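You operate a simulated robot arm through the tools that you are given. There is no shell and no other tool.

The job below is to be done with a simulated robot arm. You get a single attempt, and the scene is never put back.

## Task
Put things in order on the coffee corner. At the end: the beige candle stub stands where the brown cork stood; the black pourer stands where the purple vase stood; the brown cork stands where the black pourer stood; the purple vase is on the brown wooden coaster; whatever was shut is shut again. Leave all else as you found it, and nothing knocked over. Set down upright: purple vase.

The check looks at the end state, three seconds after you hand in, the way a careful person would. Anything else that was tipped, shoved, dropped, spilled or broken makes it a failure.

## Robot
A 6-joint arm with a two-finger parallel gripper, fixed in place. Base frame: the origin is at the foot of the arm, x ahead of it, y to its left, z up; the work surface is at about z = 0.88. Lengths are in m, angles in rad, forces in N, time in s.
With the tool pointing down near the work surface it reaches from about 0.26 to 0.66 m from the base axis. Its first joint turns from -1.152 to 1.152 rad. Payload 2.9 kg.
The TCP is the grasp point between the finger pads, 0.03 m short of the fingertips. In the tool frame z runs along the fingers and y along their closing line. Largest opening 0.11 m; finger width 0.02, thickness 0.01; the body of the gripper, 0.048 by 0.112 m, starts 0.055 m behind the TCP.
Orientation is that of the tool frame in the base frame, as a unit quaternion [x, y, z, w]. With the fingers straight down and closing along the base's y, the tool's x points along the base's -x, its y along +y and its z along -z.

## Interface
- The arm moves only by the tool jog_arm. Its argument "commands" is a list of rows, each an object (a shift or turn left out is 0, a gripper value left out holds the last) with "gripper": the gripper command, from -1 (shut) to 1 (fully open), values between in proportion; "translation": the shift along the base's x, y, z in m, a list of three; "turn": the turn, a rotation vector about the base's x, y, z in rad, a list of three. In form: [{"gripper": gripper, "translation": [tx, ty, tz], "turn": [ax, ay, az]}, ...]. A call has 1 to 20 rows; each row shifts and turns the commanded pose from where the row before left it. Rows are played at 5 a second. More than 0.05 m and 0.15 rad between two rows, or a gripper value outside its range, and nothing of the call is played. A pose out of reach is approached as far as the arm can. The call stops where the force on the tool passes 40 N (or 10 N more than at its start, if that is more) or the arm is blocked; 0.2 s more then pass. The fingers move at their own pace (about 0.108 m/s each) and stop on an object; they squeeze with about 38 N. The grip force told is the motor's: it shows also when the fingers shut on nothing. Time passes only in rows, and 0.2 s behind the last, so rows that do not move let the fingers close. The reply holds the time, the measured pose of the TCP, the force on the tool along the base axes, the opening and the grip force, in the units named above and with some noise, with the torque about the TCP (base axes, N m) and any sound that the robot's microphone picked up.
- Cameras (640 x 400 px; columns grow to the right, rows downward): "scene" is fixed at [0.0832, 0.4342, 1.399]; the picture's right is [-0.72, -0.70, 0.00], its down [-0.30, 0.31, -0.90] and it looks along [0.63, -0.65, -0.43] (base axes); focal length 331 px, centre (320, 200). "wrist" rides on the gripper at [0.072, 0.017, -0.103] in the tool frame; the picture's right is [-0.23, 0.97, 0.00], its down [-0.76, -0.18, -0.62] and it looks along [-0.61, -0.14, 0.78] (tool axes); focal length 222 px, centre (320, 200). There is no depth. A picture from a camera that has moved, and an enlarged one, comes with that camera's place and axes in the base frame and with its lens.
- grab_frame(camera): a new picture of that camera. No time passes.
- inspect(camera, box): a new picture of the part [left, top, right, bottom] of that camera's present view, enlarged. No time passes.
- close_job(): hands the job in; it is judged then, once.

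Places have to be worked out from the pictures, the camera data and where the tool is seen. Open the gripper and draw the arm clear of the work before you hand the job in, unless the task says otherwise.

The tools are called as a command line: name --argument value ..., lists and objects as JSON in quotes. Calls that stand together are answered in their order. jog_arm: Moves the arm, as the interface text tells. Its arguments: {"type":"object","properties":{"commands":{"type":"array","items":{"type":"object","properties":{"gripper":{"type":"number"},"translation":{"type":"array","items":{"type":"number"}},"turn":{"type":"array","items":{"type":"number"}}}}}},"required":["commands"]} The other tools are called the same way: grab_frame (camera) takes a picture; inspect (camera, box) takes an enlarged picture of a part of a camera's view; close_job () hands the job in.

At the start:

```text
t: 0.0
eef_pos: [0.3518, -0.0812, 1.1869]
orientation: [0.0, 1.0, 0.0, 0.001]
wrist_force: [0.0, 0.4, -0.7]
torque: [0.0, 0.01, 0.03]
opening: 0.1098
grasp_force: 0.1
```

scene: 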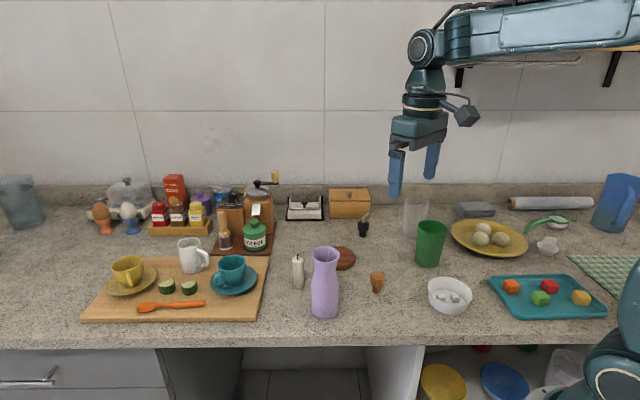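
wrist: 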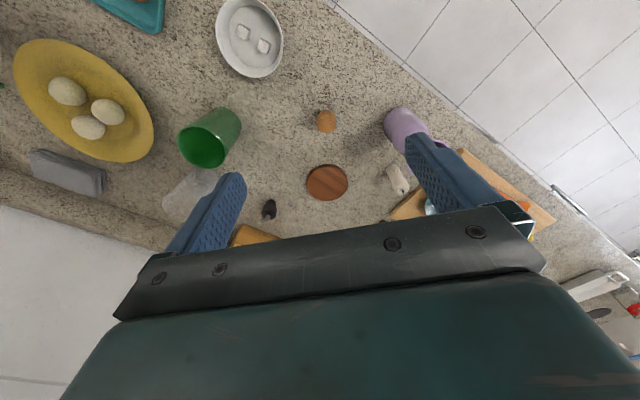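

I'll start by looking closely at the objects to be moved and their surroundings.

inspect --camera "scene" --box '[260, 180, 460, 330]'

inspect --camera "wrist" --box '[220, 80, 480, 260]'

inspect --camera "scene" --box '[280, 200, 400, 325]'

```text
2.67 times, centred on (360, 255) of scene
camera zoom: at [0.0832, 0.4342, 1.399], right [-0.72, -0.7, 0.0], down [-0.3, 0.31, -0.9], along [0.63, -0.65, -0.43], focal length 883 px, centre (213, 53)
```

zoom: 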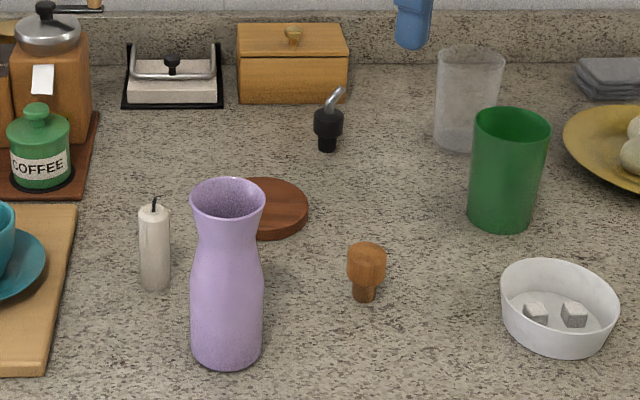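

```text
2.22 times, centred on (350, 170) of wrist
camera zoom: at [0.2795, -0.0648, 1.2916], right [0.23, 0.97, 0.0], down [0.76, -0.18, 0.62], along [0.61, -0.14, -0.78], focal length 494 px, centre (253, 267)
```

zoom: 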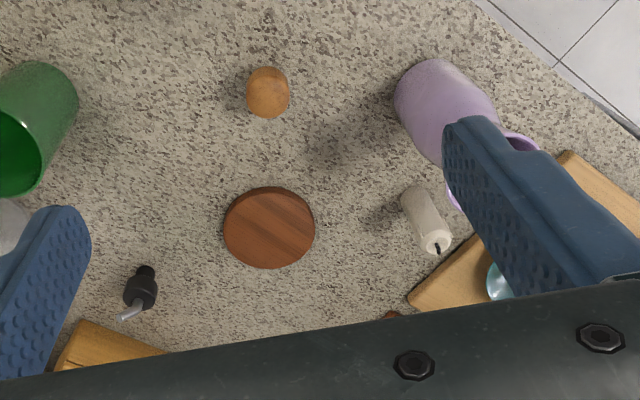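

```text
3.20 times, centred on (340, 262) of scene
camera zoom: at [0.0832, 0.4342, 1.399], right [-0.72, -0.7, 0.0], down [-0.3, 0.31, -0.9], along [0.63, -0.65, -0.43], focal length 1060 px, centre (256, 0)
```

zoom: 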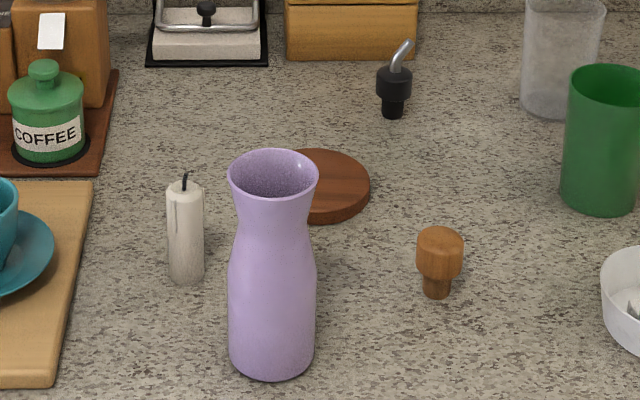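

The items are laid out with nothing blocking the order vase → coaster, pourer → vase spot, cork → pourer spot, candle → cork spot. I estimate vase (0.454, 0.039, top 1.024), coaster (0.55, -0.114), pourer (0.581, -0.256), cork (0.408, -0.084) and candle (0.551, 0.027). First I move high above the vase and check alignment.

jog_arm --commands '[{"gripper": 1, "translation": [0.0256, 0.03, 0]}, {"translation": [0.0256, 0.03, 0]}, {"translation": [0.0256, 0.03, 0]}, {"translation": [0.0256, 0.03, 0]}, {"translation": [0, 0, 0]}]'

inspect --camera "wrist" --box '[160, 0, 480, 200]'

inspect --camera "scene" --box '[220, 130, 420, 330]'

```text
t: 1.2
eef_pos: [0.4545, 0.039, 1.1878]
orientation: [0.0, 1.0, 0.0, 0.0]
wrist_force: [0.2, 0.4, 0.0]
torque: [-0.05, -0.03, -0.03]
opening: 0.11
grasp_force: 0.2
```

```text
2.00 times, centred on (320, 100) of wrist
camera zoom: at [0.3823, 0.0559, 1.2922], right [0.23, 0.97, 0.0], down [0.76, -0.18, 0.62], along [0.61, -0.14, -0.78], focal length 444 px, centre (320, 400)
```

zoom: 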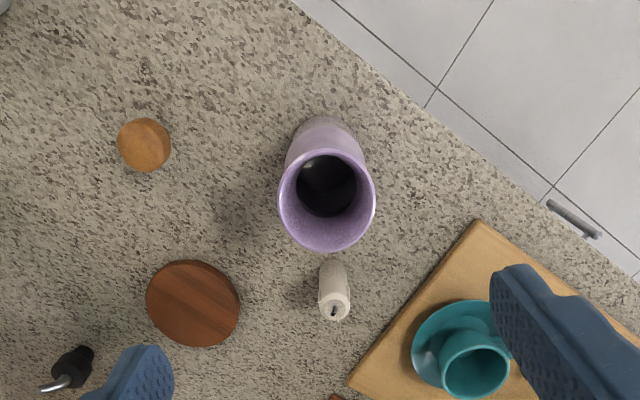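

```text
2.00 times, centred on (320, 230) of scene
camera zoom: at [0.0832, 0.4342, 1.399], right [-0.72, -0.7, 0.0], down [-0.3, 0.31, -0.9], along [0.63, -0.65, -0.43], focal length 662 px, centre (320, 140)
```

zoom: 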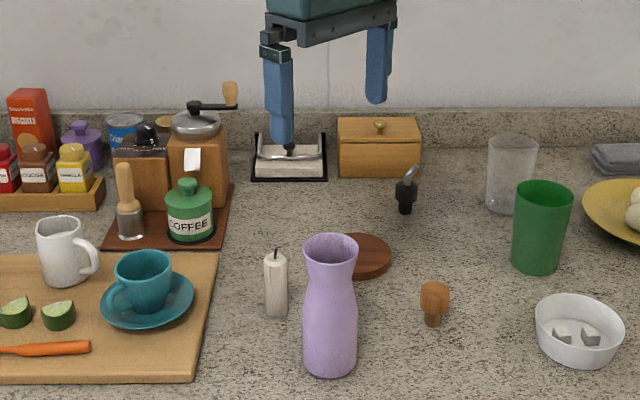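

The wrist view shows all five objects. I'll zoom in on the vase from both cameras to fix its centre to a few millimetres.

inspect --camera "wrist" --box '[280, 50, 370, 130]'

inspect --camera "scene" --box '[290, 240, 360, 325]'

inspect --camera "wrist" --box '[170, 110, 290, 200]'

inspect --camera "wrist" --box '[200, 40, 260, 100]'

```text
5.00 times, centred on (325, 90) of wrist
camera zoom: at [0.3823, 0.0559, 1.2922], right [0.23, 0.97, 0.0], down [0.76, -0.18, 0.62], along [0.61, -0.14, -0.78], focal length 1111 px, centre (295, 750)
```

zoom: 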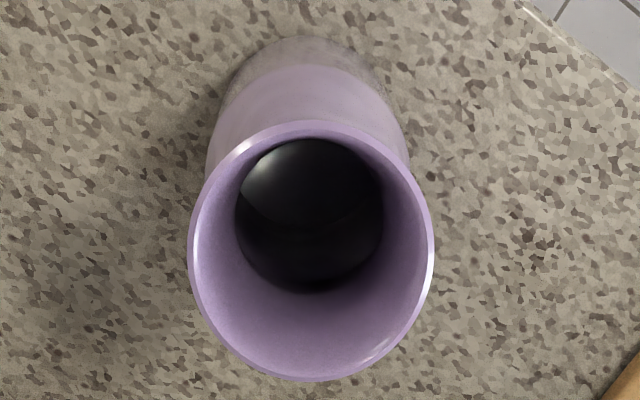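

```text
4.71 times, centred on (325, 282) of scene
camera zoom: at [0.0832, 0.4342, 1.399], right [-0.72, -0.7, 0.0], down [-0.3, 0.31, -0.9], along [0.63, -0.65, -0.43], focal length 1559 px, centre (296, -188)
```

zoom: 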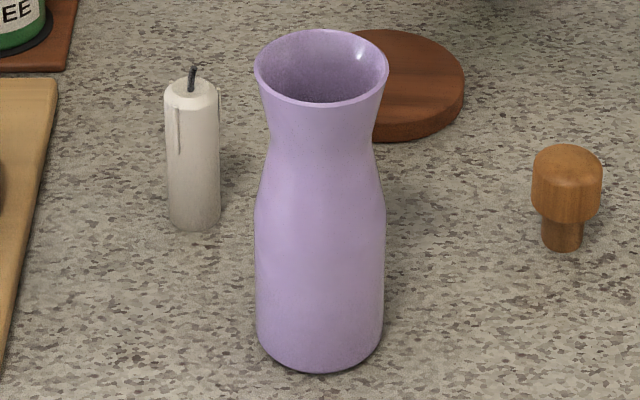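

```text
4.44 times, centred on (230, 155) of wrist
camera zoom: at [0.3823, 0.0559, 1.2922], right [0.23, 0.97, 0.0], down [0.76, -0.18, 0.62], along [0.61, -0.14, -0.78], focal length 987 px, centre (720, 400)
```

zoom: 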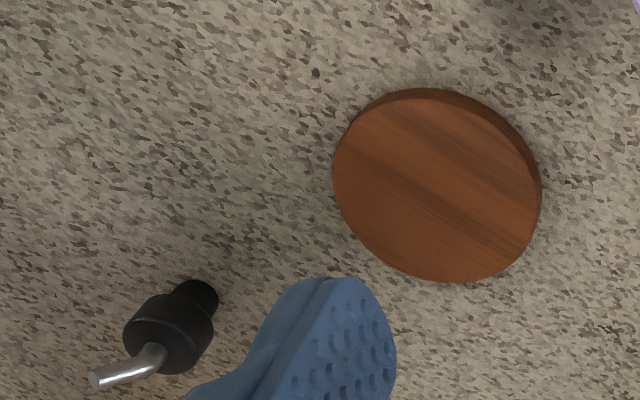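

```text
6.67 times, centred on (230, 70) of wrist
camera zoom: at [0.3823, 0.0559, 1.2922], right [0.23, 0.97, 0.0], down [0.76, -0.18, 0.62], along [0.61, -0.14, -0.78], focal length 1481 px, centre (920, 1067)
```

zoom: 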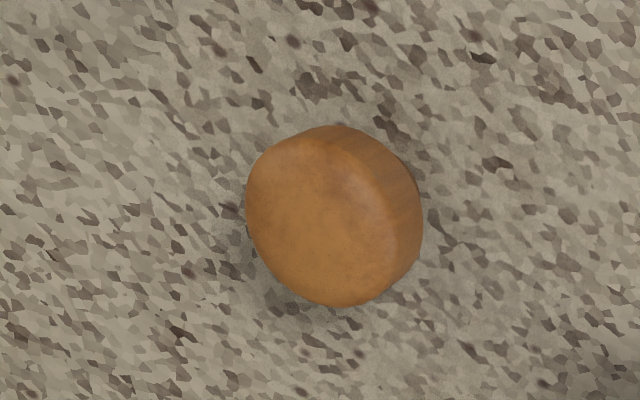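

The vase axis is at about (0.451, 0.0425), rim at 1.025 with a dark filling inside, so I must keep it level. I align and descend straight with the gripper fully open, stopping with the gripper body just above the rim.

jog_arm --commands '[{"gripper": 1, "translation": [-0.0035, 0.0035, 0]}, {"translation": [0, 0, -0.04]}, {"translation": [0, 0, -0.04]}, {"translation": [0, 0, -0.04]}, {"translation": [0, 0, -0.04]}, {"translation": [0, 0, 0]}]'

inspect --camera "scene" --box '[260, 180, 420, 330]'

grab_frame --camera "wrist"

```text
t: 2.6
eef_pos: [0.4508, 0.0393, 1.0269]
orientation: [0.001, 1.0, 0.0, 0.0]
wrist_force: [-0.1, -0.2, -0.5]
torque: [0.02, -0.01, -0.01]
opening: 0.1101
grasp_force: 0.0
```

```text
2.67 times, centred on (340, 255) of scene
camera zoom: at [0.0832, 0.4342, 1.399], right [-0.72, -0.7, 0.0], down [-0.3, 0.31, -0.9], along [0.63, -0.65, -0.43], focal length 883 px, centre (267, 53)
```

zoom: 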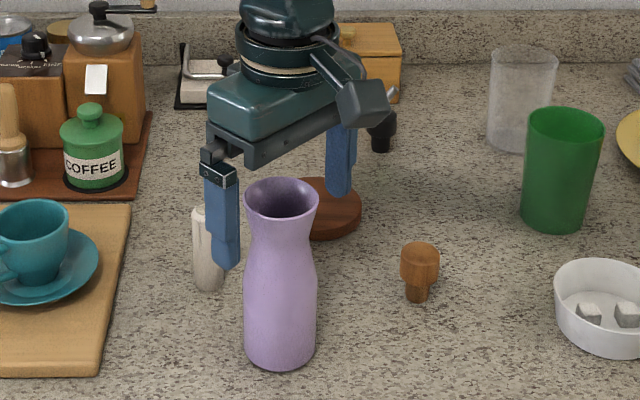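

```text
taken
camera wrist: at [0.3782, 0.056, 1.1311], right [0.23, 0.97, 0.0], down [0.76, -0.18, 0.62], along [0.61, -0.14, -0.78], focal length 222 px, centre (320, 200)
```

wrist: 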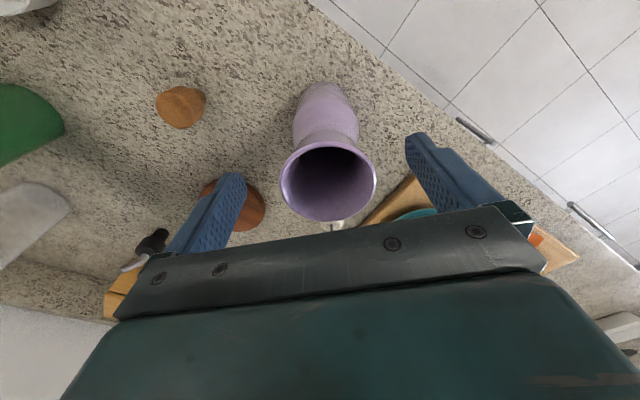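

The TCP reads y=0.0393 while the vase axis computes to (0.450, 0.0435) from this nearer view. I nudge +4 mm in y and check the reading before descending.

jog_arm --commands '[{"gripper": 1, "translation": [-0.0005, 0.004, 0]}, {"translation": [0, 0, 0]}]'

inspect --camera "wrist" --box '[200, 100, 440, 250]'

```text
t: 3.2
eef_pos: [0.4507, 0.0449, 1.0268]
orientation: [0.0, 1.0, 0.0, 0.001]
wrist_force: [-1.4, 0.2, 0.7]
torque: [0.0, 0.04, -0.01]
opening: 0.1099
grasp_force: 0.1
```

```text
2.67 times, centred on (320, 175) of wrist
camera zoom: at [0.3785, 0.0613, 1.1317], right [0.23, 0.97, 0.0], down [0.76, -0.18, 0.62], along [0.61, -0.14, -0.78], focal length 592 px, centre (320, 267)
```

zoom: 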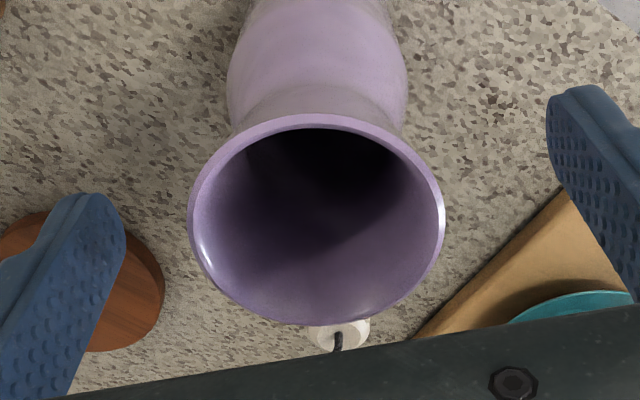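

Vase axis now at (0.449, 0.044) and TCP at (0.4507, 0.0449), which is well centred. I descend to about z=0.977 and close, first to near contact and then to grip.

jog_arm --commands '[{"gripper": 1, "translation": [-0.001, -0.0008, -0.02]}, {"translation": [0, 0, -0.015]}, {"translation": [0, 0, -0.015]}, {"translation": [0, 0, 0]}, {"gripper": 0.2}, {"gripper": 0.2}, {"gripper": 0.2}]'

inspect --camera "scene" --box '[260, 180, 420, 330]'

grab_frame --camera "wrist"

```text
t: 4.8
eef_pos: [0.4469, 0.0456, 0.9763]
orientation: [0.0, 1.0, 0.0, 0.0]
wrist_force: [-0.7, -0.8, -0.7]
torque: [0.01, 0.02, 0.01]
opening: 0.0658
grasp_force: 0.1
```

```text
2.67 times, centred on (340, 255) of scene
camera zoom: at [0.0832, 0.4342, 1.399], right [-0.72, -0.7, 0.0], down [-0.3, 0.31, -0.9], along [0.63, -0.65, -0.43], focal length 883 px, centre (267, 53)
```

zoom: 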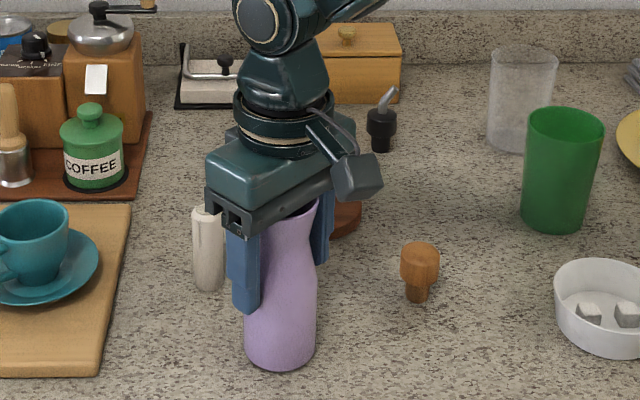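

```text
taken
camera wrist: at [0.3757, 0.0615, 1.0819], right [0.23, 0.97, 0.0], down [0.76, -0.18, 0.62], along [0.61, -0.14, -0.78], focal length 222 px, centre (320, 200)
```

wrist: 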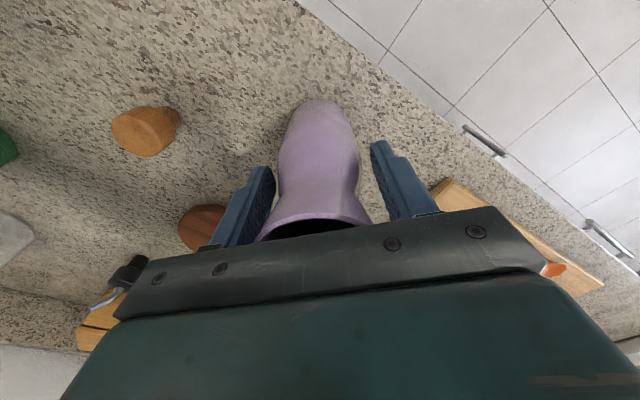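

No contact so far (forces ~0); the wrist view suggests the vase sits about 2 mm toward -y of the finger centre. I shift -2 mm in y and close firmly.

jog_arm --commands '[{"gripper": 0.2, "translation": [0, -0.002, 0]}, {"gripper": 0.1}, {"gripper": 0.0}, {"gripper": -0.1}, {"gripper": -0.3}, {"gripper": -0.3}]'

grab_frame --camera "wrist"

inspect --camera "scene" --box '[260, 180, 420, 330]'

```text
t: 6.2
eef_pos: [0.4495, 0.0429, 0.9775]
orientation: [0.0, 1.0, 0.0, 0.001]
wrist_force: [-0.2, 0.2, 0.9]
torque: [-0.05, -0.02, 0.02]
opening: 0.0569
grasp_force: 38.4
```

```text
taken
camera wrist: at [0.3763, 0.0596, 1.0818], right [0.23, 0.97, 0.0], down [0.76, -0.18, 0.62], along [0.61, -0.14, -0.78], focal length 222 px, centre (320, 200)
```

wrist: 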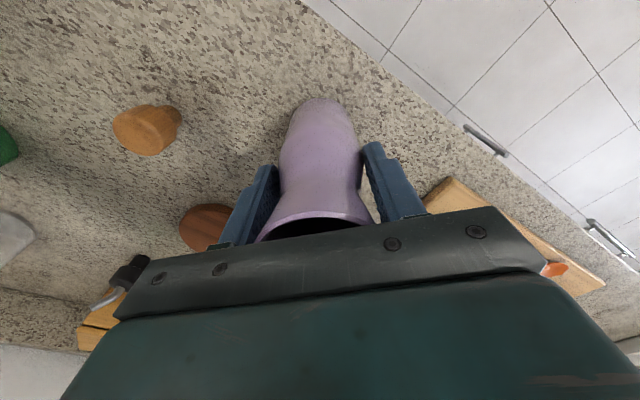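

```text
2.67 times, centred on (340, 255) of scene
camera zoom: at [0.0831, 0.4342, 1.399], right [-0.72, -0.7, 0.0], down [-0.3, 0.31, -0.9], along [0.63, -0.65, -0.43], focal length 883 px, centre (267, 53)
```

zoom: 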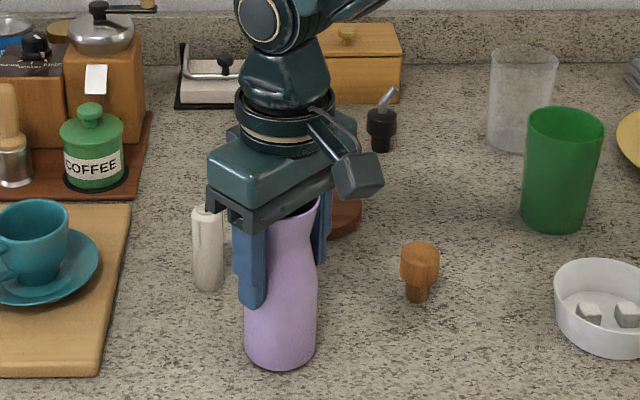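

Firm grip at 0.0569 m opening with the vase upright. I lift gently first and check the weight and that it hangs level.

jog_arm --commands '[{"gripper": -0.3, "translation": [0, 0, 0.01]}, {"translation": [0, 0, 0.01]}, {"translation": [0, 0, 0.02]}, {"translation": [0, 0, 0.02]}, {"translation": [0, 0, 0.02]}, {"translation": [0, 0, 0.015]}, {"translation": [0, 0, 0]}]'

inspect --camera "scene" --box '[240, 130, 440, 330]'

grab_frame --camera "wrist"

```text
t: 7.8
eef_pos: [0.4492, 0.0428, 1.072]
orientation: [0.0, 1.0, 0.0, 0.0]
wrist_force: [-0.1, 0.2, -2.6]
torque: [-0.02, 0.04, -0.01]
opening: 0.0572
grasp_force: 37.7
```

```text
2.00 times, centred on (340, 230) of scene
camera zoom: at [0.0832, 0.4342, 1.399], right [-0.72, -0.7, 0.0], down [-0.3, 0.31, -0.9], along [0.63, -0.65, -0.43], focal length 662 px, centre (280, 140)
```

zoom: 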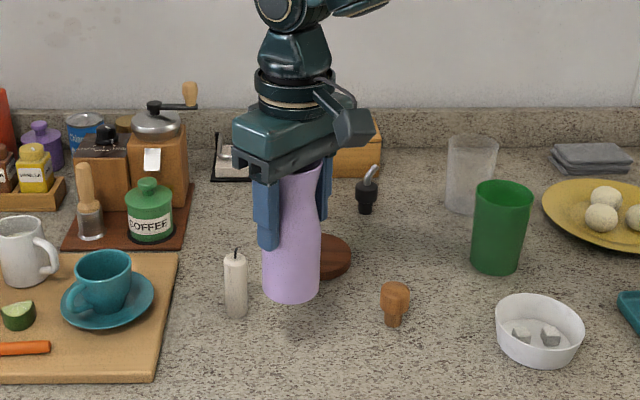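

```text
taken
camera wrist: at [0.3762, 0.0594, 1.1771], right [0.23, 0.97, 0.0], down [0.76, -0.18, 0.62], along [0.61, -0.14, -0.78], focal length 222 px, centre (320, 200)
```

wrist: 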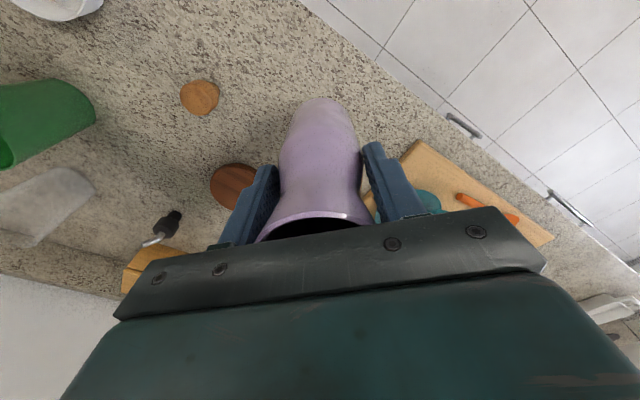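

The vase hangs level (≈2.6 N) and is clear of its surroundings. I carry it over the coaster at (0.549, -0.114).

jog_arm --commands '[{"gripper": -0.3, "translation": [0.008, -0.012, 0]}, {"translation": [0.014, -0.022, 0]}, {"translation": [0.018, -0.0285, 0]}, {"translation": [0.02, -0.0315, 0]}, {"translation": [0.018, -0.0285, 0]}, {"translation": [0.014, -0.022, 0]}, {"translation": [0.0078, -0.0123, 0]}, {"translation": [0, 0, 0]}]'

inspect --camera "scene" --box '[270, 140, 430, 290]'

grab_frame --camera "wrist"

```text
t: 9.6
eef_pos: [0.5471, -0.1155, 1.0693]
orientation: [0.0, 1.0, 0.0, 0.0]
wrist_force: [1.1, -0.1, -1.9]
torque: [-0.01, -0.03, -0.04]
opening: 0.057
grasp_force: 37.8
```

```text
2.67 times, centred on (350, 215) of scene
camera zoom: at [0.0832, 0.4342, 1.399], right [-0.72, -0.7, 0.0], down [-0.3, 0.31, -0.9], along [0.63, -0.65, -0.43], focal length 883 px, centre (240, 160)
```

zoom: 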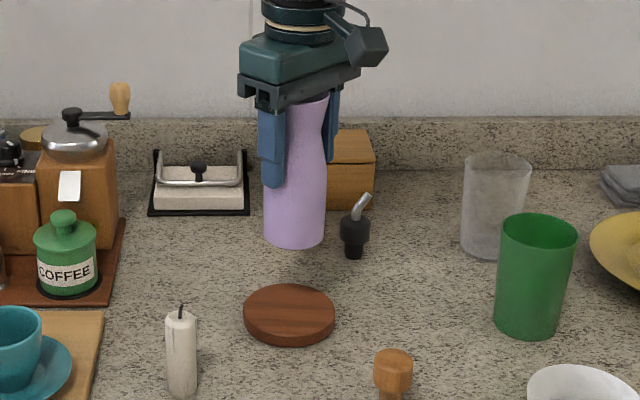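

```text
taken
camera wrist: at [0.4752, -0.0988, 1.1753], right [0.23, 0.97, 0.0], down [0.76, -0.18, 0.62], along [0.61, -0.14, -0.78], focal length 222 px, centre (320, 200)
```

wrist: 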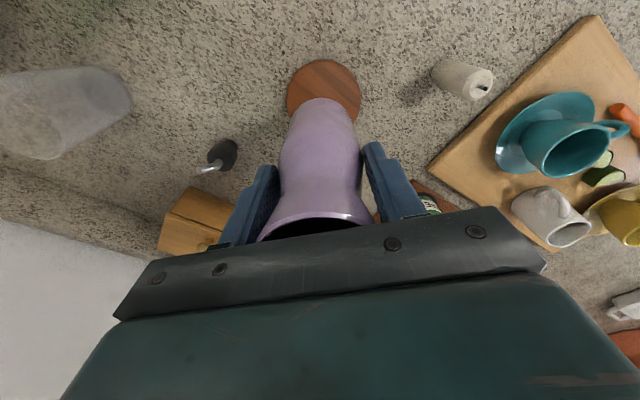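

The vase is above the coaster. I zoom in to compare the coaster and vase base more precisely before lowering.

inspect --camera "wrist" --box '[270, 40, 380, 130]'

inspect --camera "scene" --box '[330, 200, 420, 280]'

```text
4.44 times, centred on (325, 85) of wrist
camera zoom: at [0.4752, -0.0988, 1.1753], right [0.23, 0.97, 0.0], down [0.76, -0.18, 0.62], along [0.61, -0.14, -0.78], focal length 987 px, centre (298, 711)
```

zoom: 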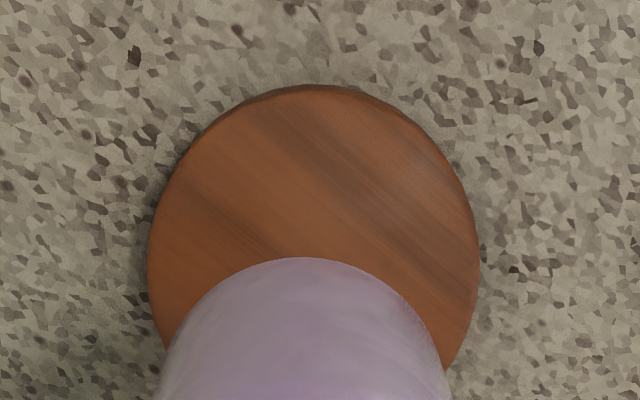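

```text
5.00 times, centred on (375, 240) of scene
camera zoom: at [0.0832, 0.4342, 1.399], right [-0.72, -0.7, 0.0], down [-0.3, 0.31, -0.9], along [0.63, -0.65, -0.43], focal length 1656 px, centre (45, 0)
```

zoom: 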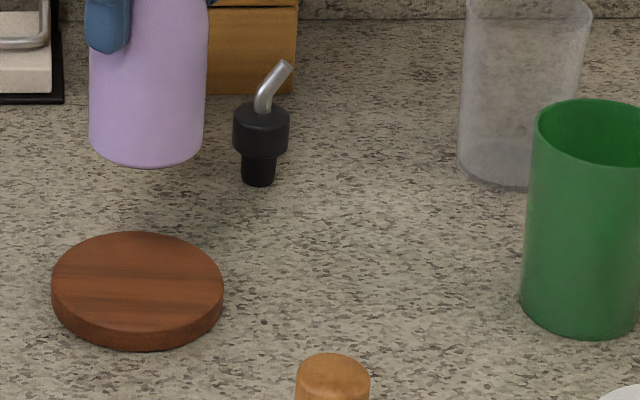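

Both views agree that the coaster centre is about (-1, +5) mm from the vase axis. I shift by that and lower to about 1.5 cm above the coaster.

jog_arm --commands '[{"gripper": -0.3, "translation": [-0.001, 0.005, 0]}, {"translation": [0, 0, -0.015]}, {"translation": [0, 0, -0.02]}, {"translation": [0, 0, -0.02]}, {"translation": [0, 0, -0.015]}, {"translation": [0, 0, 0]}]'

inspect --camera "scene" --box '[310, 190, 400, 280]'

inspect --camera "wrist" --box '[260, 60, 380, 150]'

```text
t: 11.0
eef_pos: [0.5473, -0.1069, 1.0004]
orientation: [0.001, 1.0, 0.0, 0.001]
wrist_force: [-0.5, 0.7, -2.5]
torque: [-0.01, 0.0, -0.04]
opening: 0.0573
grasp_force: 38.2
```

```text
4.44 times, centred on (355, 235) of scene
camera zoom: at [0.0832, 0.4342, 1.399], right [-0.72, -0.7, 0.0], down [-0.3, 0.31, -0.9], along [0.63, -0.65, -0.43], focal length 1472 px, centre (164, 44)
```

zoom: 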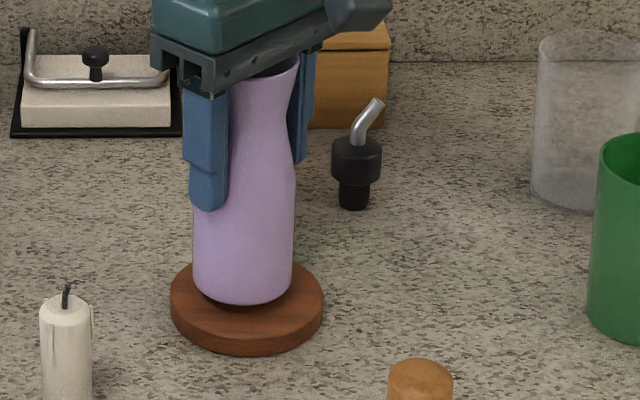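

```text
4.44 times, centred on (320, 105) of wrist
camera zoom: at [0.475, -0.0908, 1.1056], right [0.23, 0.97, 0.0], down [0.76, -0.18, 0.62], along [0.61, -0.14, -0.78], focal length 987 px, centre (320, 622)
```

zoom: 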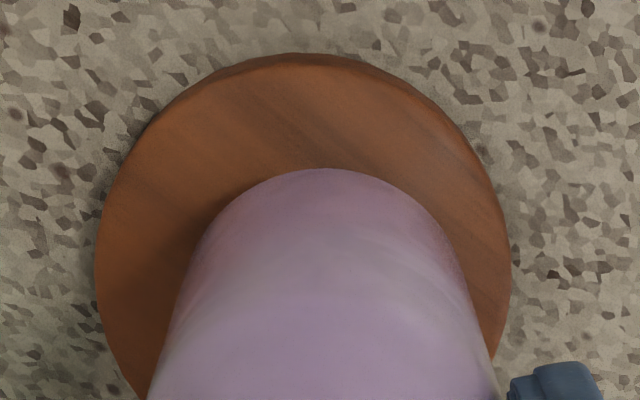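

The vase is now about 4–5 mm too far in +y relative to the coaster. I correct by (+1, -4) mm, come down most of the way, and look again.

jog_arm --commands '[{"gripper": -0.3, "translation": [0.001, -0.004, 0]}, {"translation": [0, 0, -0.007]}, {"translation": [0, 0, 0]}]'

inspect --camera "scene" --box '[310, 190, 400, 280]'

inspect --camera "wrist" --box '[260, 60, 380, 150]'

```text
t: 11.8
eef_pos: [0.5474, -0.1119, 0.9952]
orientation: [0.0, 1.0, 0.0, 0.0]
wrist_force: [0.2, -0.1, -1.1]
torque: [0.02, -0.02, -0.01]
opening: 0.0575
grasp_force: 38.4
```

```text
4.44 times, centred on (355, 235) of scene
camera zoom: at [0.0832, 0.4342, 1.399], right [-0.72, -0.7, 0.0], down [-0.3, 0.31, -0.9], along [0.63, -0.65, -0.43], focal length 1472 px, centre (164, 44)
```

zoom: 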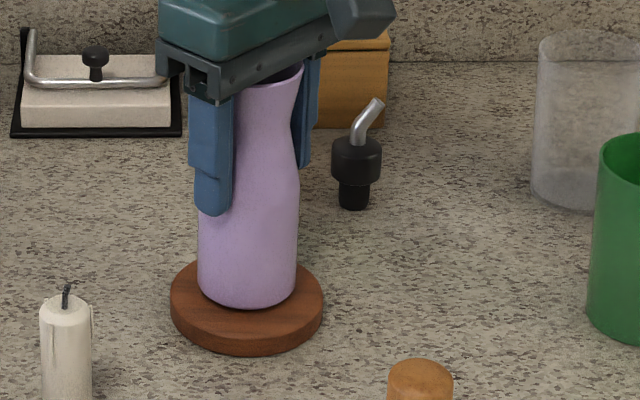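

```text
4.44 times, centred on (320, 105) of wrist
camera zoom: at [0.4765, -0.0967, 1.099], right [0.23, 0.97, 0.0], down [0.76, -0.18, 0.62], along [0.61, -0.14, -0.78], focal length 987 px, centre (320, 622)
```

zoom: 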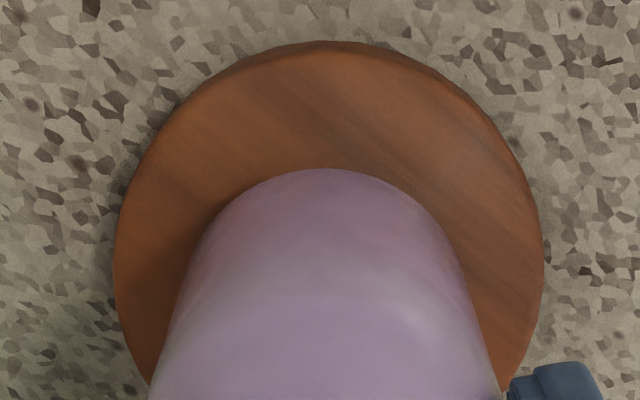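

Now centred in both views. I lower in small steps until the force shows contact with the coaster.

jog_arm --commands '[{"gripper": -0.3, "translation": [0, 0, -0.004]}, {"translation": [0, 0, -0.002]}, {"translation": [0, 0, 0]}]'

inspect --camera "scene" --box '[310, 190, 400, 280]'

```text
t: 12.6
eef_pos: [0.5482, -0.1129, 0.9934]
orientation: [0.0, 1.0, -0.001, 0.003]
wrist_force: [-1.6, -2.6, 28.5]
torque: [-0.13, 0.27, 0.05]
opening: 0.0571
grasp_force: 38.1
```

```text
4.44 times, centred on (355, 235) of scene
camera zoom: at [0.0826, 0.4342, 1.3991], right [-0.72, -0.7, 0.0], down [-0.3, 0.31, -0.9], along [0.63, -0.65, -0.43], focal length 1472 px, centre (164, 44)
```

zoom: 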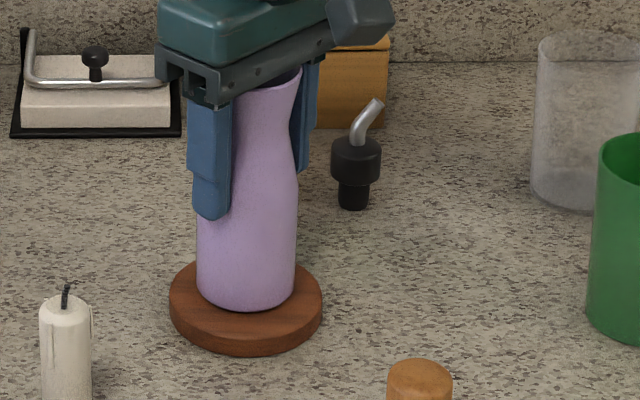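

Contact made with 28 N, so the coaster is thicker than I thought. I back up a touch to relieve the load before releasing.

jog_arm --commands '[{"gripper": -0.3, "translation": [0, 0, 0.002]}, {"translation": [0, 0, 0]}]'

```text
t: 13.2
eef_pos: [0.5487, -0.1107, 0.9925]
orientation: [0.0, 1.0, -0.001, 0.002]
wrist_force: [5.1, -3.5, 20.6]
torque: [-0.3, -0.5, -0.06]
opening: 0.0571
grasp_force: 38.0
```

jog_arm --commands '[{"gripper": -0.3, "translation": [0, 0, 0.002]}, {"translation": [0, 0, 0]}]'

inspect --camera "scene" --box '[310, 190, 400, 280]'

```text
t: 13.8
eef_pos: [0.5485, -0.1123, 0.9925]
orientation: [-0.001, 1.0, 0.0, -0.001]
wrist_force: [4.2, 1.7, 7.9]
torque: [0.17, -0.66, -0.03]
opening: 0.057
grasp_force: 38.0
```

```text
4.44 times, centred on (355, 235) of scene
camera zoom: at [0.0831, 0.4343, 1.399], right [-0.72, -0.7, 0.0], down [-0.3, 0.31, -0.9], along [0.63, -0.65, -0.43], focal length 1472 px, centre (164, 44)
```

zoom: 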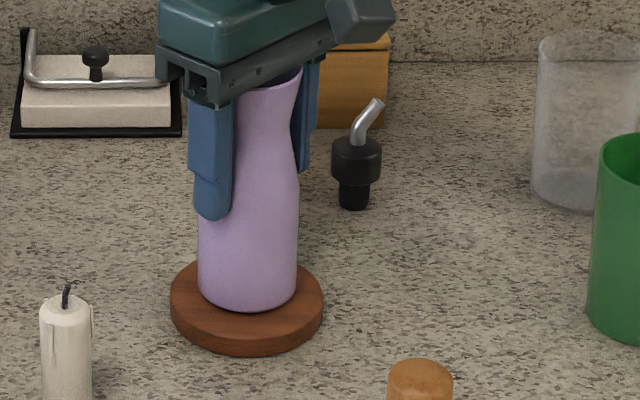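

Load is nearly relieved and the vase stands upright on the coaster. I raise 1 mm and open slowly, then check it stands on its own.

jog_arm --commands '[{"gripper": -0.3, "translation": [0, 0, 0.001]}, {"gripper": 0.0}, {"gripper": 0.06}, {"gripper": 0.12}, {"gripper": 0.2}, {"gripper": 0.4}, {"gripper": 0.7}, {"gripper": 0.9}, {"gripper": 0.9}]'

inspect --camera "scene" --box '[310, 190, 400, 280]'

grab_frame --camera "wrist"

```text
t: 15.8
eef_pos: [0.5499, -0.1123, 0.9946]
orientation: [0.0, 1.0, 0.0, 0.0]
wrist_force: [-0.2, 0.1, -0.1]
torque: [0.0, -0.01, 0.01]
opening: 0.1045
grasp_force: 0.1
```

```text
4.44 times, centred on (355, 235) of scene
camera zoom: at [0.0832, 0.4342, 1.399], right [-0.72, -0.7, 0.0], down [-0.3, 0.31, -0.9], along [0.63, -0.65, -0.43], focal length 1472 px, centre (164, 44)
```

zoom: 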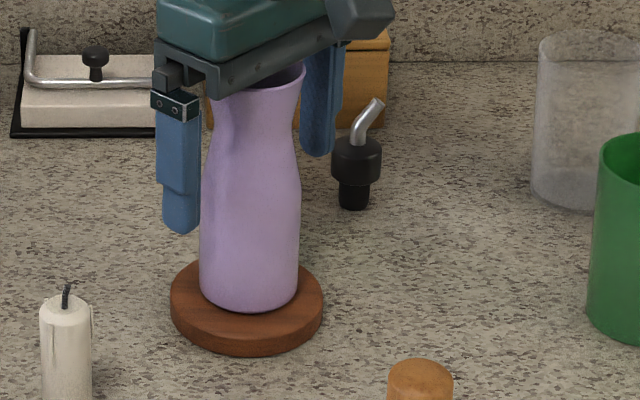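

```text
taken
camera wrist: at [0.4766, -0.0958, 1.0991], right [0.23, 0.97, 0.0], down [0.76, -0.18, 0.62], along [0.61, -0.14, -0.78], focal length 222 px, centre (320, 200)
```

wrist: 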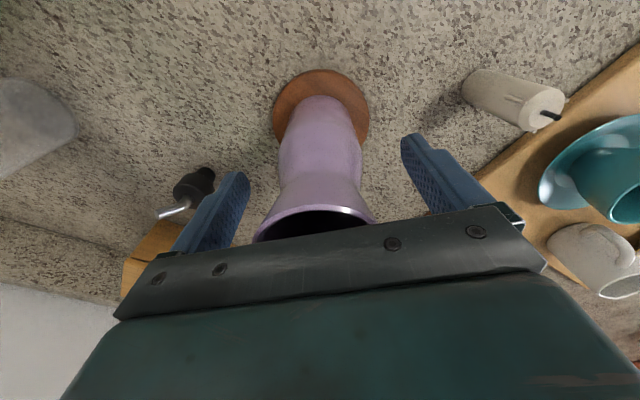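

The vase stands free and upright on the coaster. I raise straight up well above its rim before moving toward the pourer.

jog_arm --commands '[{"gripper": 1.0, "translation": [0, 0, 0.02]}, {"translation": [0, 0, 0.03]}, {"translation": [0, 0, 0.04]}, {"translation": [0, 0, 0.04]}, {"translation": [0, 0, 0.03]}, {"translation": [0, 0, 0]}]'

grab_frame --camera "wrist"

grab_frame --camera "scene"

```text
t: 17.2
eef_pos: [0.5501, -0.1148, 1.1543]
orientation: [0.001, 1.0, 0.0, 0.0]
wrist_force: [-0.3, -0.2, -0.9]
torque: [0.0, 0.01, 0.01]
opening: 0.11
grasp_force: 0.1
```

```text
taken
camera wrist: at [0.4778, -0.0988, 1.2589], right [0.23, 0.97, 0.0], down [0.76, -0.18, 0.62], along [0.61, -0.14, -0.78], focal length 222 px, centre (320, 200)
```

wrist: 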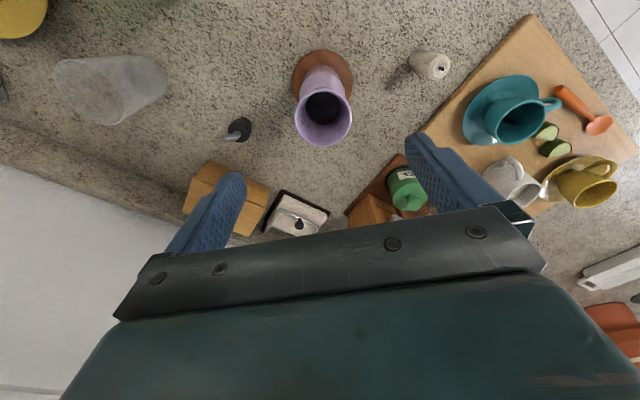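

```text
taken
```

scene: 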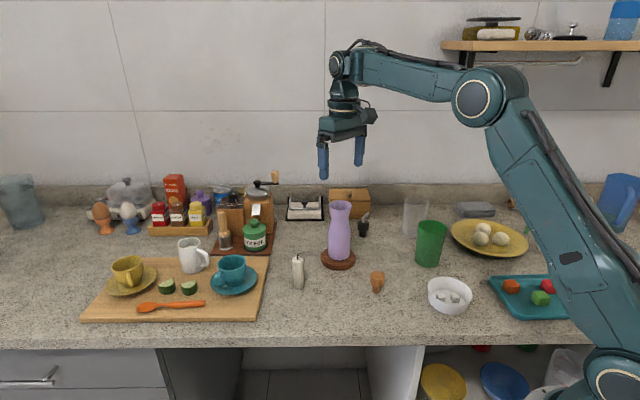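

The vase is settled on the coaster. I zoom into the pourer from this wrist view to fix its position and the lean of its spout.

inspect --camera "wrist" --box '[205, 100, 275, 160]'

inspect --camera "scene" --box '[340, 200, 390, 245]'

```text
6.67 times, centred on (240, 130) of wrist
camera zoom: at [0.4778, -0.0988, 1.2589], right [0.23, 0.97, 0.0], down [0.76, -0.18, 0.62], along [0.61, -0.14, -0.78], focal length 1481 px, centre (853, 667)
```

zoom: 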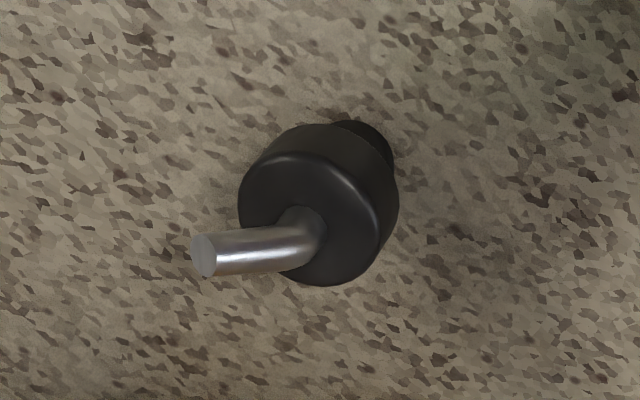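

```text
8.89 times, centred on (365, 222) of scene
camera zoom: at [0.0831, 0.4342, 1.399], right [-0.72, -0.7, 0.0], down [-0.3, 0.31, -0.9], along [0.63, -0.65, -0.43], focal length 2945 px, centre (-80, 0)
```

zoom: 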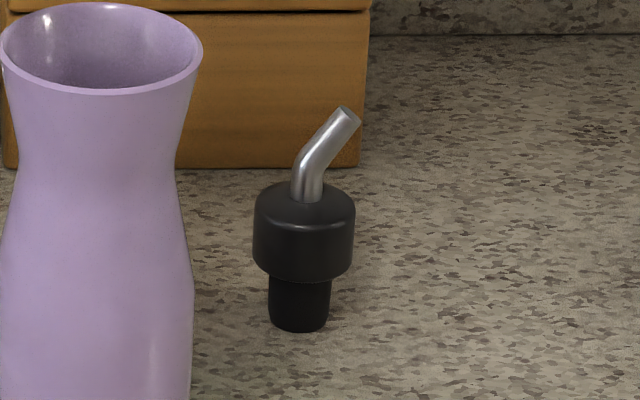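

The pourer stands at about (0.580, -0.254), head ⌀≈33 mm at z≈0.903–0.923, spout leaning toward (-x, -y). I move above it and yaw the gripper +0.5 rad so the fingers close clear of the spout.

jog_arm --commands '[{"gripper": 1.0, "translation": [0.0075, -0.0348, 0], "turn": [0, 0, 0.125]}, {"translation": [0.0075, -0.0348, 0], "turn": [0, 0, 0.125]}, {"translation": [0.0075, -0.0348, 0], "turn": [0, 0, 0.125]}, {"translation": [0.0075, -0.0348, 0], "turn": [0, 0, 0.125]}, {"translation": [0, 0, 0]}]'

grab_frame --camera "wrist"

grab_frame --camera "scene"

```text
t: 18.4
eef_pos: [0.565, -0.2492, 1.1477]
orientation: [-0.247, 0.969, 0.0, 0.001]
wrist_force: [1.1, -0.2, 0.7]
torque: [0.01, 0.0, -0.02]
opening: 0.1102
grasp_force: 0.0
out of reach, approached as far as the arm can: row 4
```

```text
taken
camera wrist: at [0.4941, -0.2689, 1.2518], right [-0.27, 0.96, 0.0], down [0.75, 0.21, 0.62], along [0.6, 0.17, -0.78], focal length 222 px, centre (320, 200)
```

wrist: 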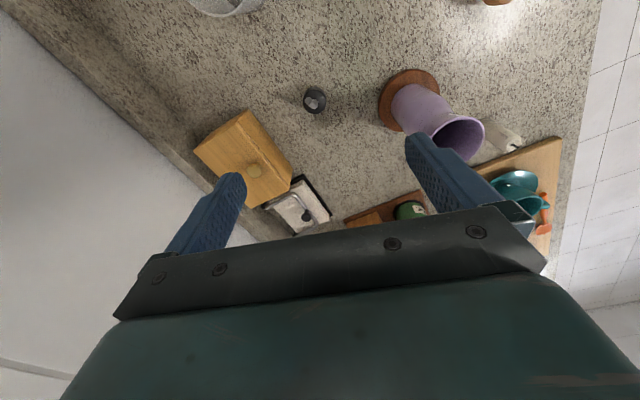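

```text
taken
```

scene: 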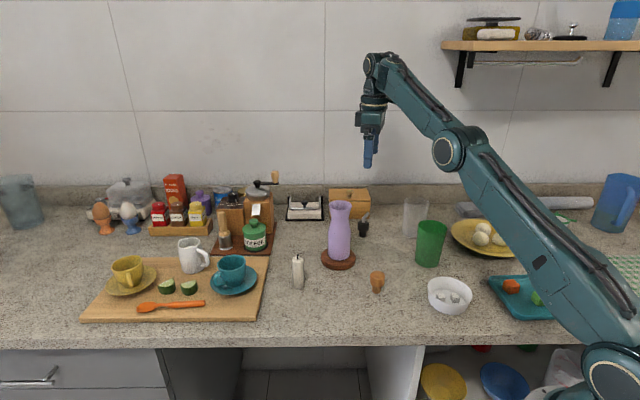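

At this height the arm is at its reach limit (0.565, -0.249); lower down it reaches farther. I descend part way with a reduced opening and see where the TCP lands.

jog_arm --commands '[{"gripper": 0.4, "translation": [0, 0, -0.04]}, {"translation": [0, 0, -0.04]}, {"translation": [0, 0, 0]}]'

grab_frame --camera "wrist"

```text
t: 19.2
eef_pos: [0.5636, -0.2479, 1.0673]
orientation: [-0.248, 0.969, -0.001, 0.0]
wrist_force: [-1.3, -0.2, 0.2]
torque: [-0.03, -0.02, 0.03]
opening: 0.077
grasp_force: 0.0
```

```text
taken
camera wrist: at [0.4926, -0.2688, 1.1726], right [-0.27, 0.96, 0.0], down [0.75, 0.21, 0.62], along [0.6, 0.17, -0.78], focal length 222 px, centre (320, 200)
```

wrist: 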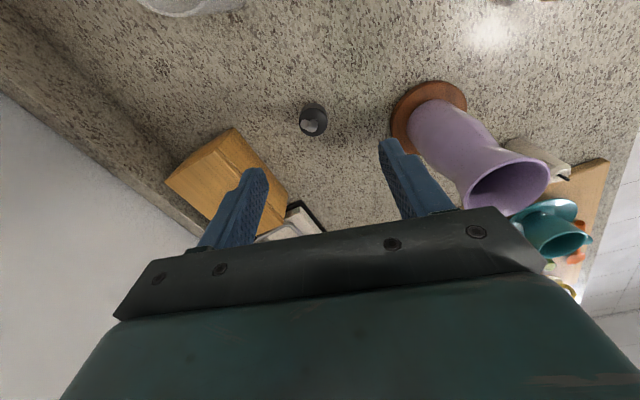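

The command was clamped to the reached pose, so I'm at (0.564, -0.248, 1.067). I zoom in on the pourer from here.

inspect --camera "wrist" --box '[280, 90, 350, 150]'

inspect --camera "scene" --box '[320, 150, 400, 250]'

```text
6.67 times, centred on (315, 120) of wrist
camera zoom: at [0.4926, -0.2688, 1.1726], right [-0.27, 0.96, 0.0], down [0.75, 0.21, 0.62], along [0.6, 0.17, -0.78], focal length 1481 px, centre (353, 733)
```

zoom: 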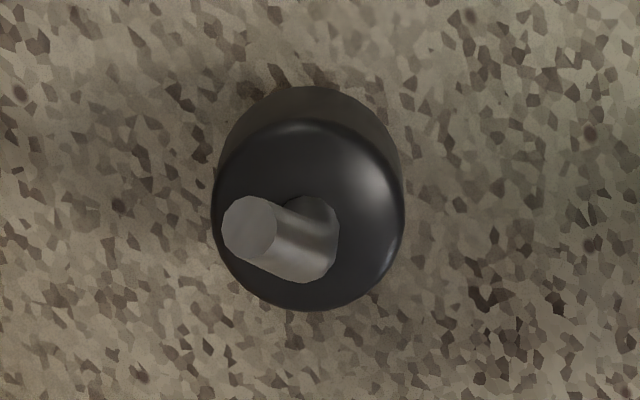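

```text
4.00 times, centred on (360, 200) of scene
camera zoom: at [0.0831, 0.4342, 1.399], right [-0.72, -0.7, 0.0], down [-0.3, 0.31, -0.9], along [0.63, -0.65, -0.43], focal length 1325 px, centre (160, 200)
```

zoom: 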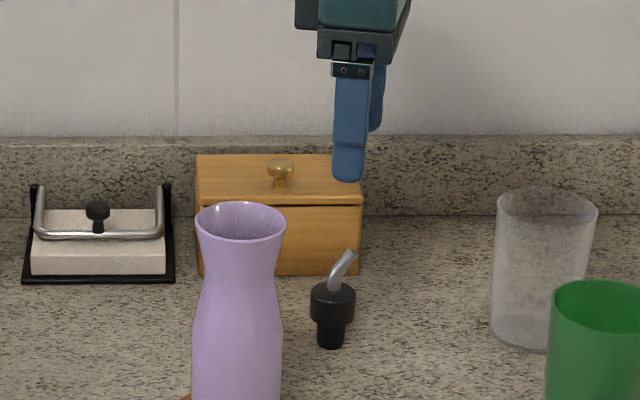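

The pourer head centre is at (0.579, -0.253). I shift to it while descending to z≈1.0 (fingertips still above the spout), then verify.

jog_arm --commands '[{"gripper": 0.4, "translation": [0, 0, -0.03]}, {"translation": [0.0155, -0.0055, -0.03]}, {"translation": [0, 0, 0]}]'

inspect --camera "wrist" --box '[260, 80, 380, 180]'

inspect --camera "scene" --box '[320, 150, 400, 250]'

```text
t: 20.0
eef_pos: [0.5818, -0.2523, 1.008]
orientation: [-0.247, 0.969, 0.001, 0.0]
wrist_force: [0.3, 0.1, -0.3]
torque: [0.03, 0.0, 0.02]
opening: 0.077
grasp_force: 0.2
```

```text
4.00 times, centred on (320, 130) of wrist
camera zoom: at [0.5102, -0.2722, 1.1128], right [-0.27, 0.96, 0.0], down [0.75, 0.21, 0.62], along [0.6, 0.17, -0.78], focal length 888 px, centre (320, 480)
```

zoom: 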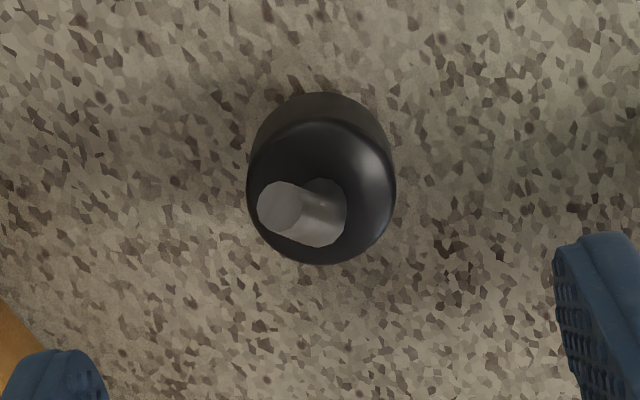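

```text
4.00 times, centred on (360, 200) of scene
camera zoom: at [0.0832, 0.4342, 1.399], right [-0.72, -0.7, 0.0], down [-0.3, 0.31, -0.9], along [0.63, -0.65, -0.43], focal length 1325 px, centre (160, 200)
```

zoom: 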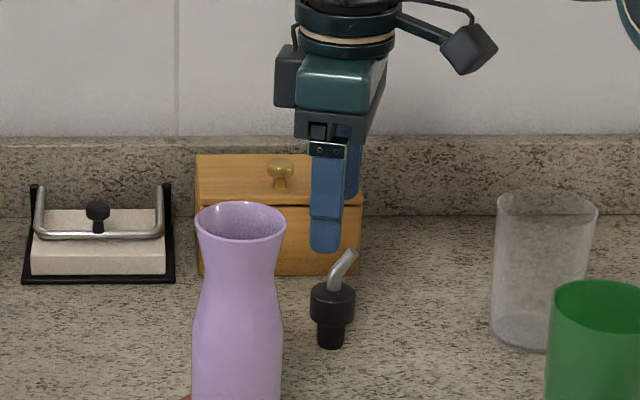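

Head centre at (0.579, -0.253), well centred between the fingers and about 3 mm off along finger width. I correct that and descend to z≈0.919.

jog_arm --commands '[{"gripper": 0.4, "translation": [-0.0022, -0.001, -0.02]}, {"translation": [0, 0, -0.025]}, {"translation": [0, 0, -0.025]}, {"translation": [0, 0, -0.015]}, {"translation": [0, 0, 0]}]'

inspect --camera "wrist" --box '[240, 80, 400, 200]'

inspect --camera "scene" --box '[320, 150, 400, 250]'

```text
t: 21.2
eef_pos: [0.578, -0.2523, 0.9234]
orientation: [-0.247, 0.969, 0.0, -0.001]
wrist_force: [-0.1, -0.1, 1.3]
torque: [-0.02, 0.0, -0.04]
opening: 0.077
grasp_force: 0.0
```

```text
3.33 times, centred on (320, 140) of wrist
camera zoom: at [0.5062, -0.2725, 1.0275], right [-0.27, 0.96, 0.0], down [0.75, 0.21, 0.62], along [0.6, 0.17, -0.78], focal length 740 px, centre (320, 400)
```

zoom: 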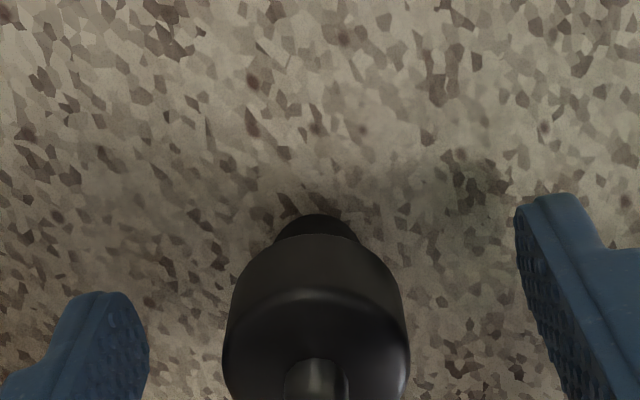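

```text
4.00 times, centred on (360, 200) of scene
camera zoom: at [0.0832, 0.4342, 1.399], right [-0.72, -0.7, 0.0], down [-0.3, 0.31, -0.9], along [0.63, -0.65, -0.43], focal length 1325 px, centre (160, 200)
```

zoom: 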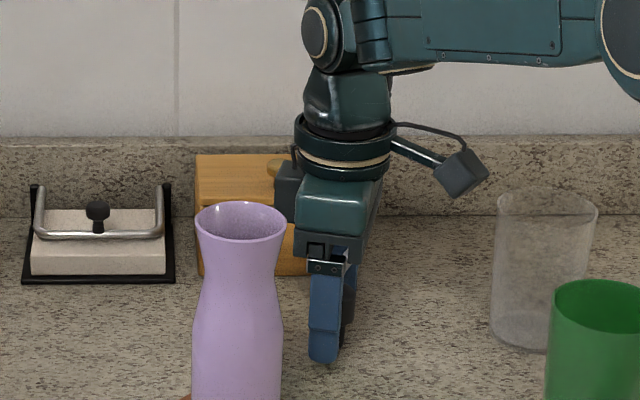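

Fingers straddle the pourer without contact. I lower 4 mm more and close gradually.

jog_arm --commands '[{"gripper": 0.4, "translation": [0, 0, -0.004]}, {"gripper": 0.1}, {"gripper": -0.15}, {"gripper": -0.3}, {"gripper": -0.4}, {"gripper": -0.55}, {"gripper": -0.8}, {"gripper": -0.8}]'

inspect --camera "wrist" --box '[240, 80, 400, 200]'

inspect --camera "scene" --box '[320, 150, 400, 250]'

```text
t: 23.0
eef_pos: [0.5783, -0.2527, 0.9196]
orientation: [-0.246, 0.969, 0.0, 0.0]
wrist_force: [-0.8, 0.9, 0.0]
torque: [0.01, -0.01, 0.0]
opening: 0.0309
grasp_force: 37.6
```

```text
3.33 times, centred on (320, 140) of wrist
camera zoom: at [0.5071, -0.2738, 1.0242], right [-0.27, 0.96, 0.0], down [0.75, 0.21, 0.62], along [0.6, 0.17, -0.78], focal length 740 px, centre (320, 400)
```

zoom: 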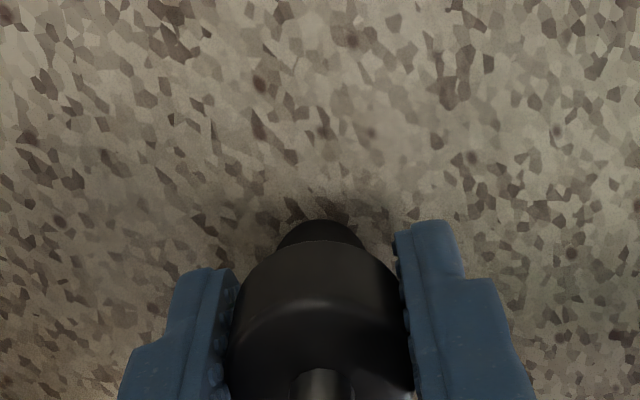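

```text
4.00 times, centred on (360, 200) of scene
camera zoom: at [0.0832, 0.4342, 1.399], right [-0.72, -0.7, 0.0], down [-0.3, 0.31, -0.9], along [0.63, -0.65, -0.43], focal length 1325 px, centre (160, 200)
```

zoom: 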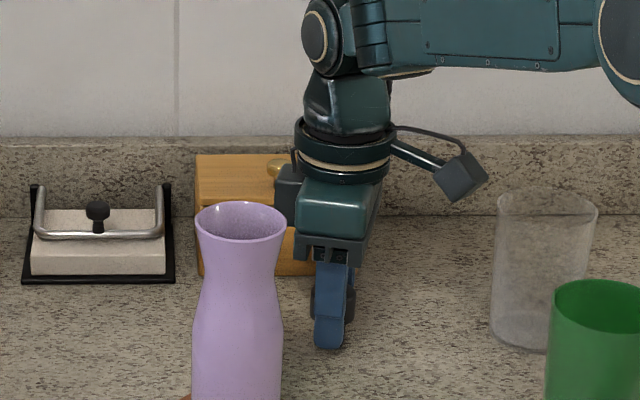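

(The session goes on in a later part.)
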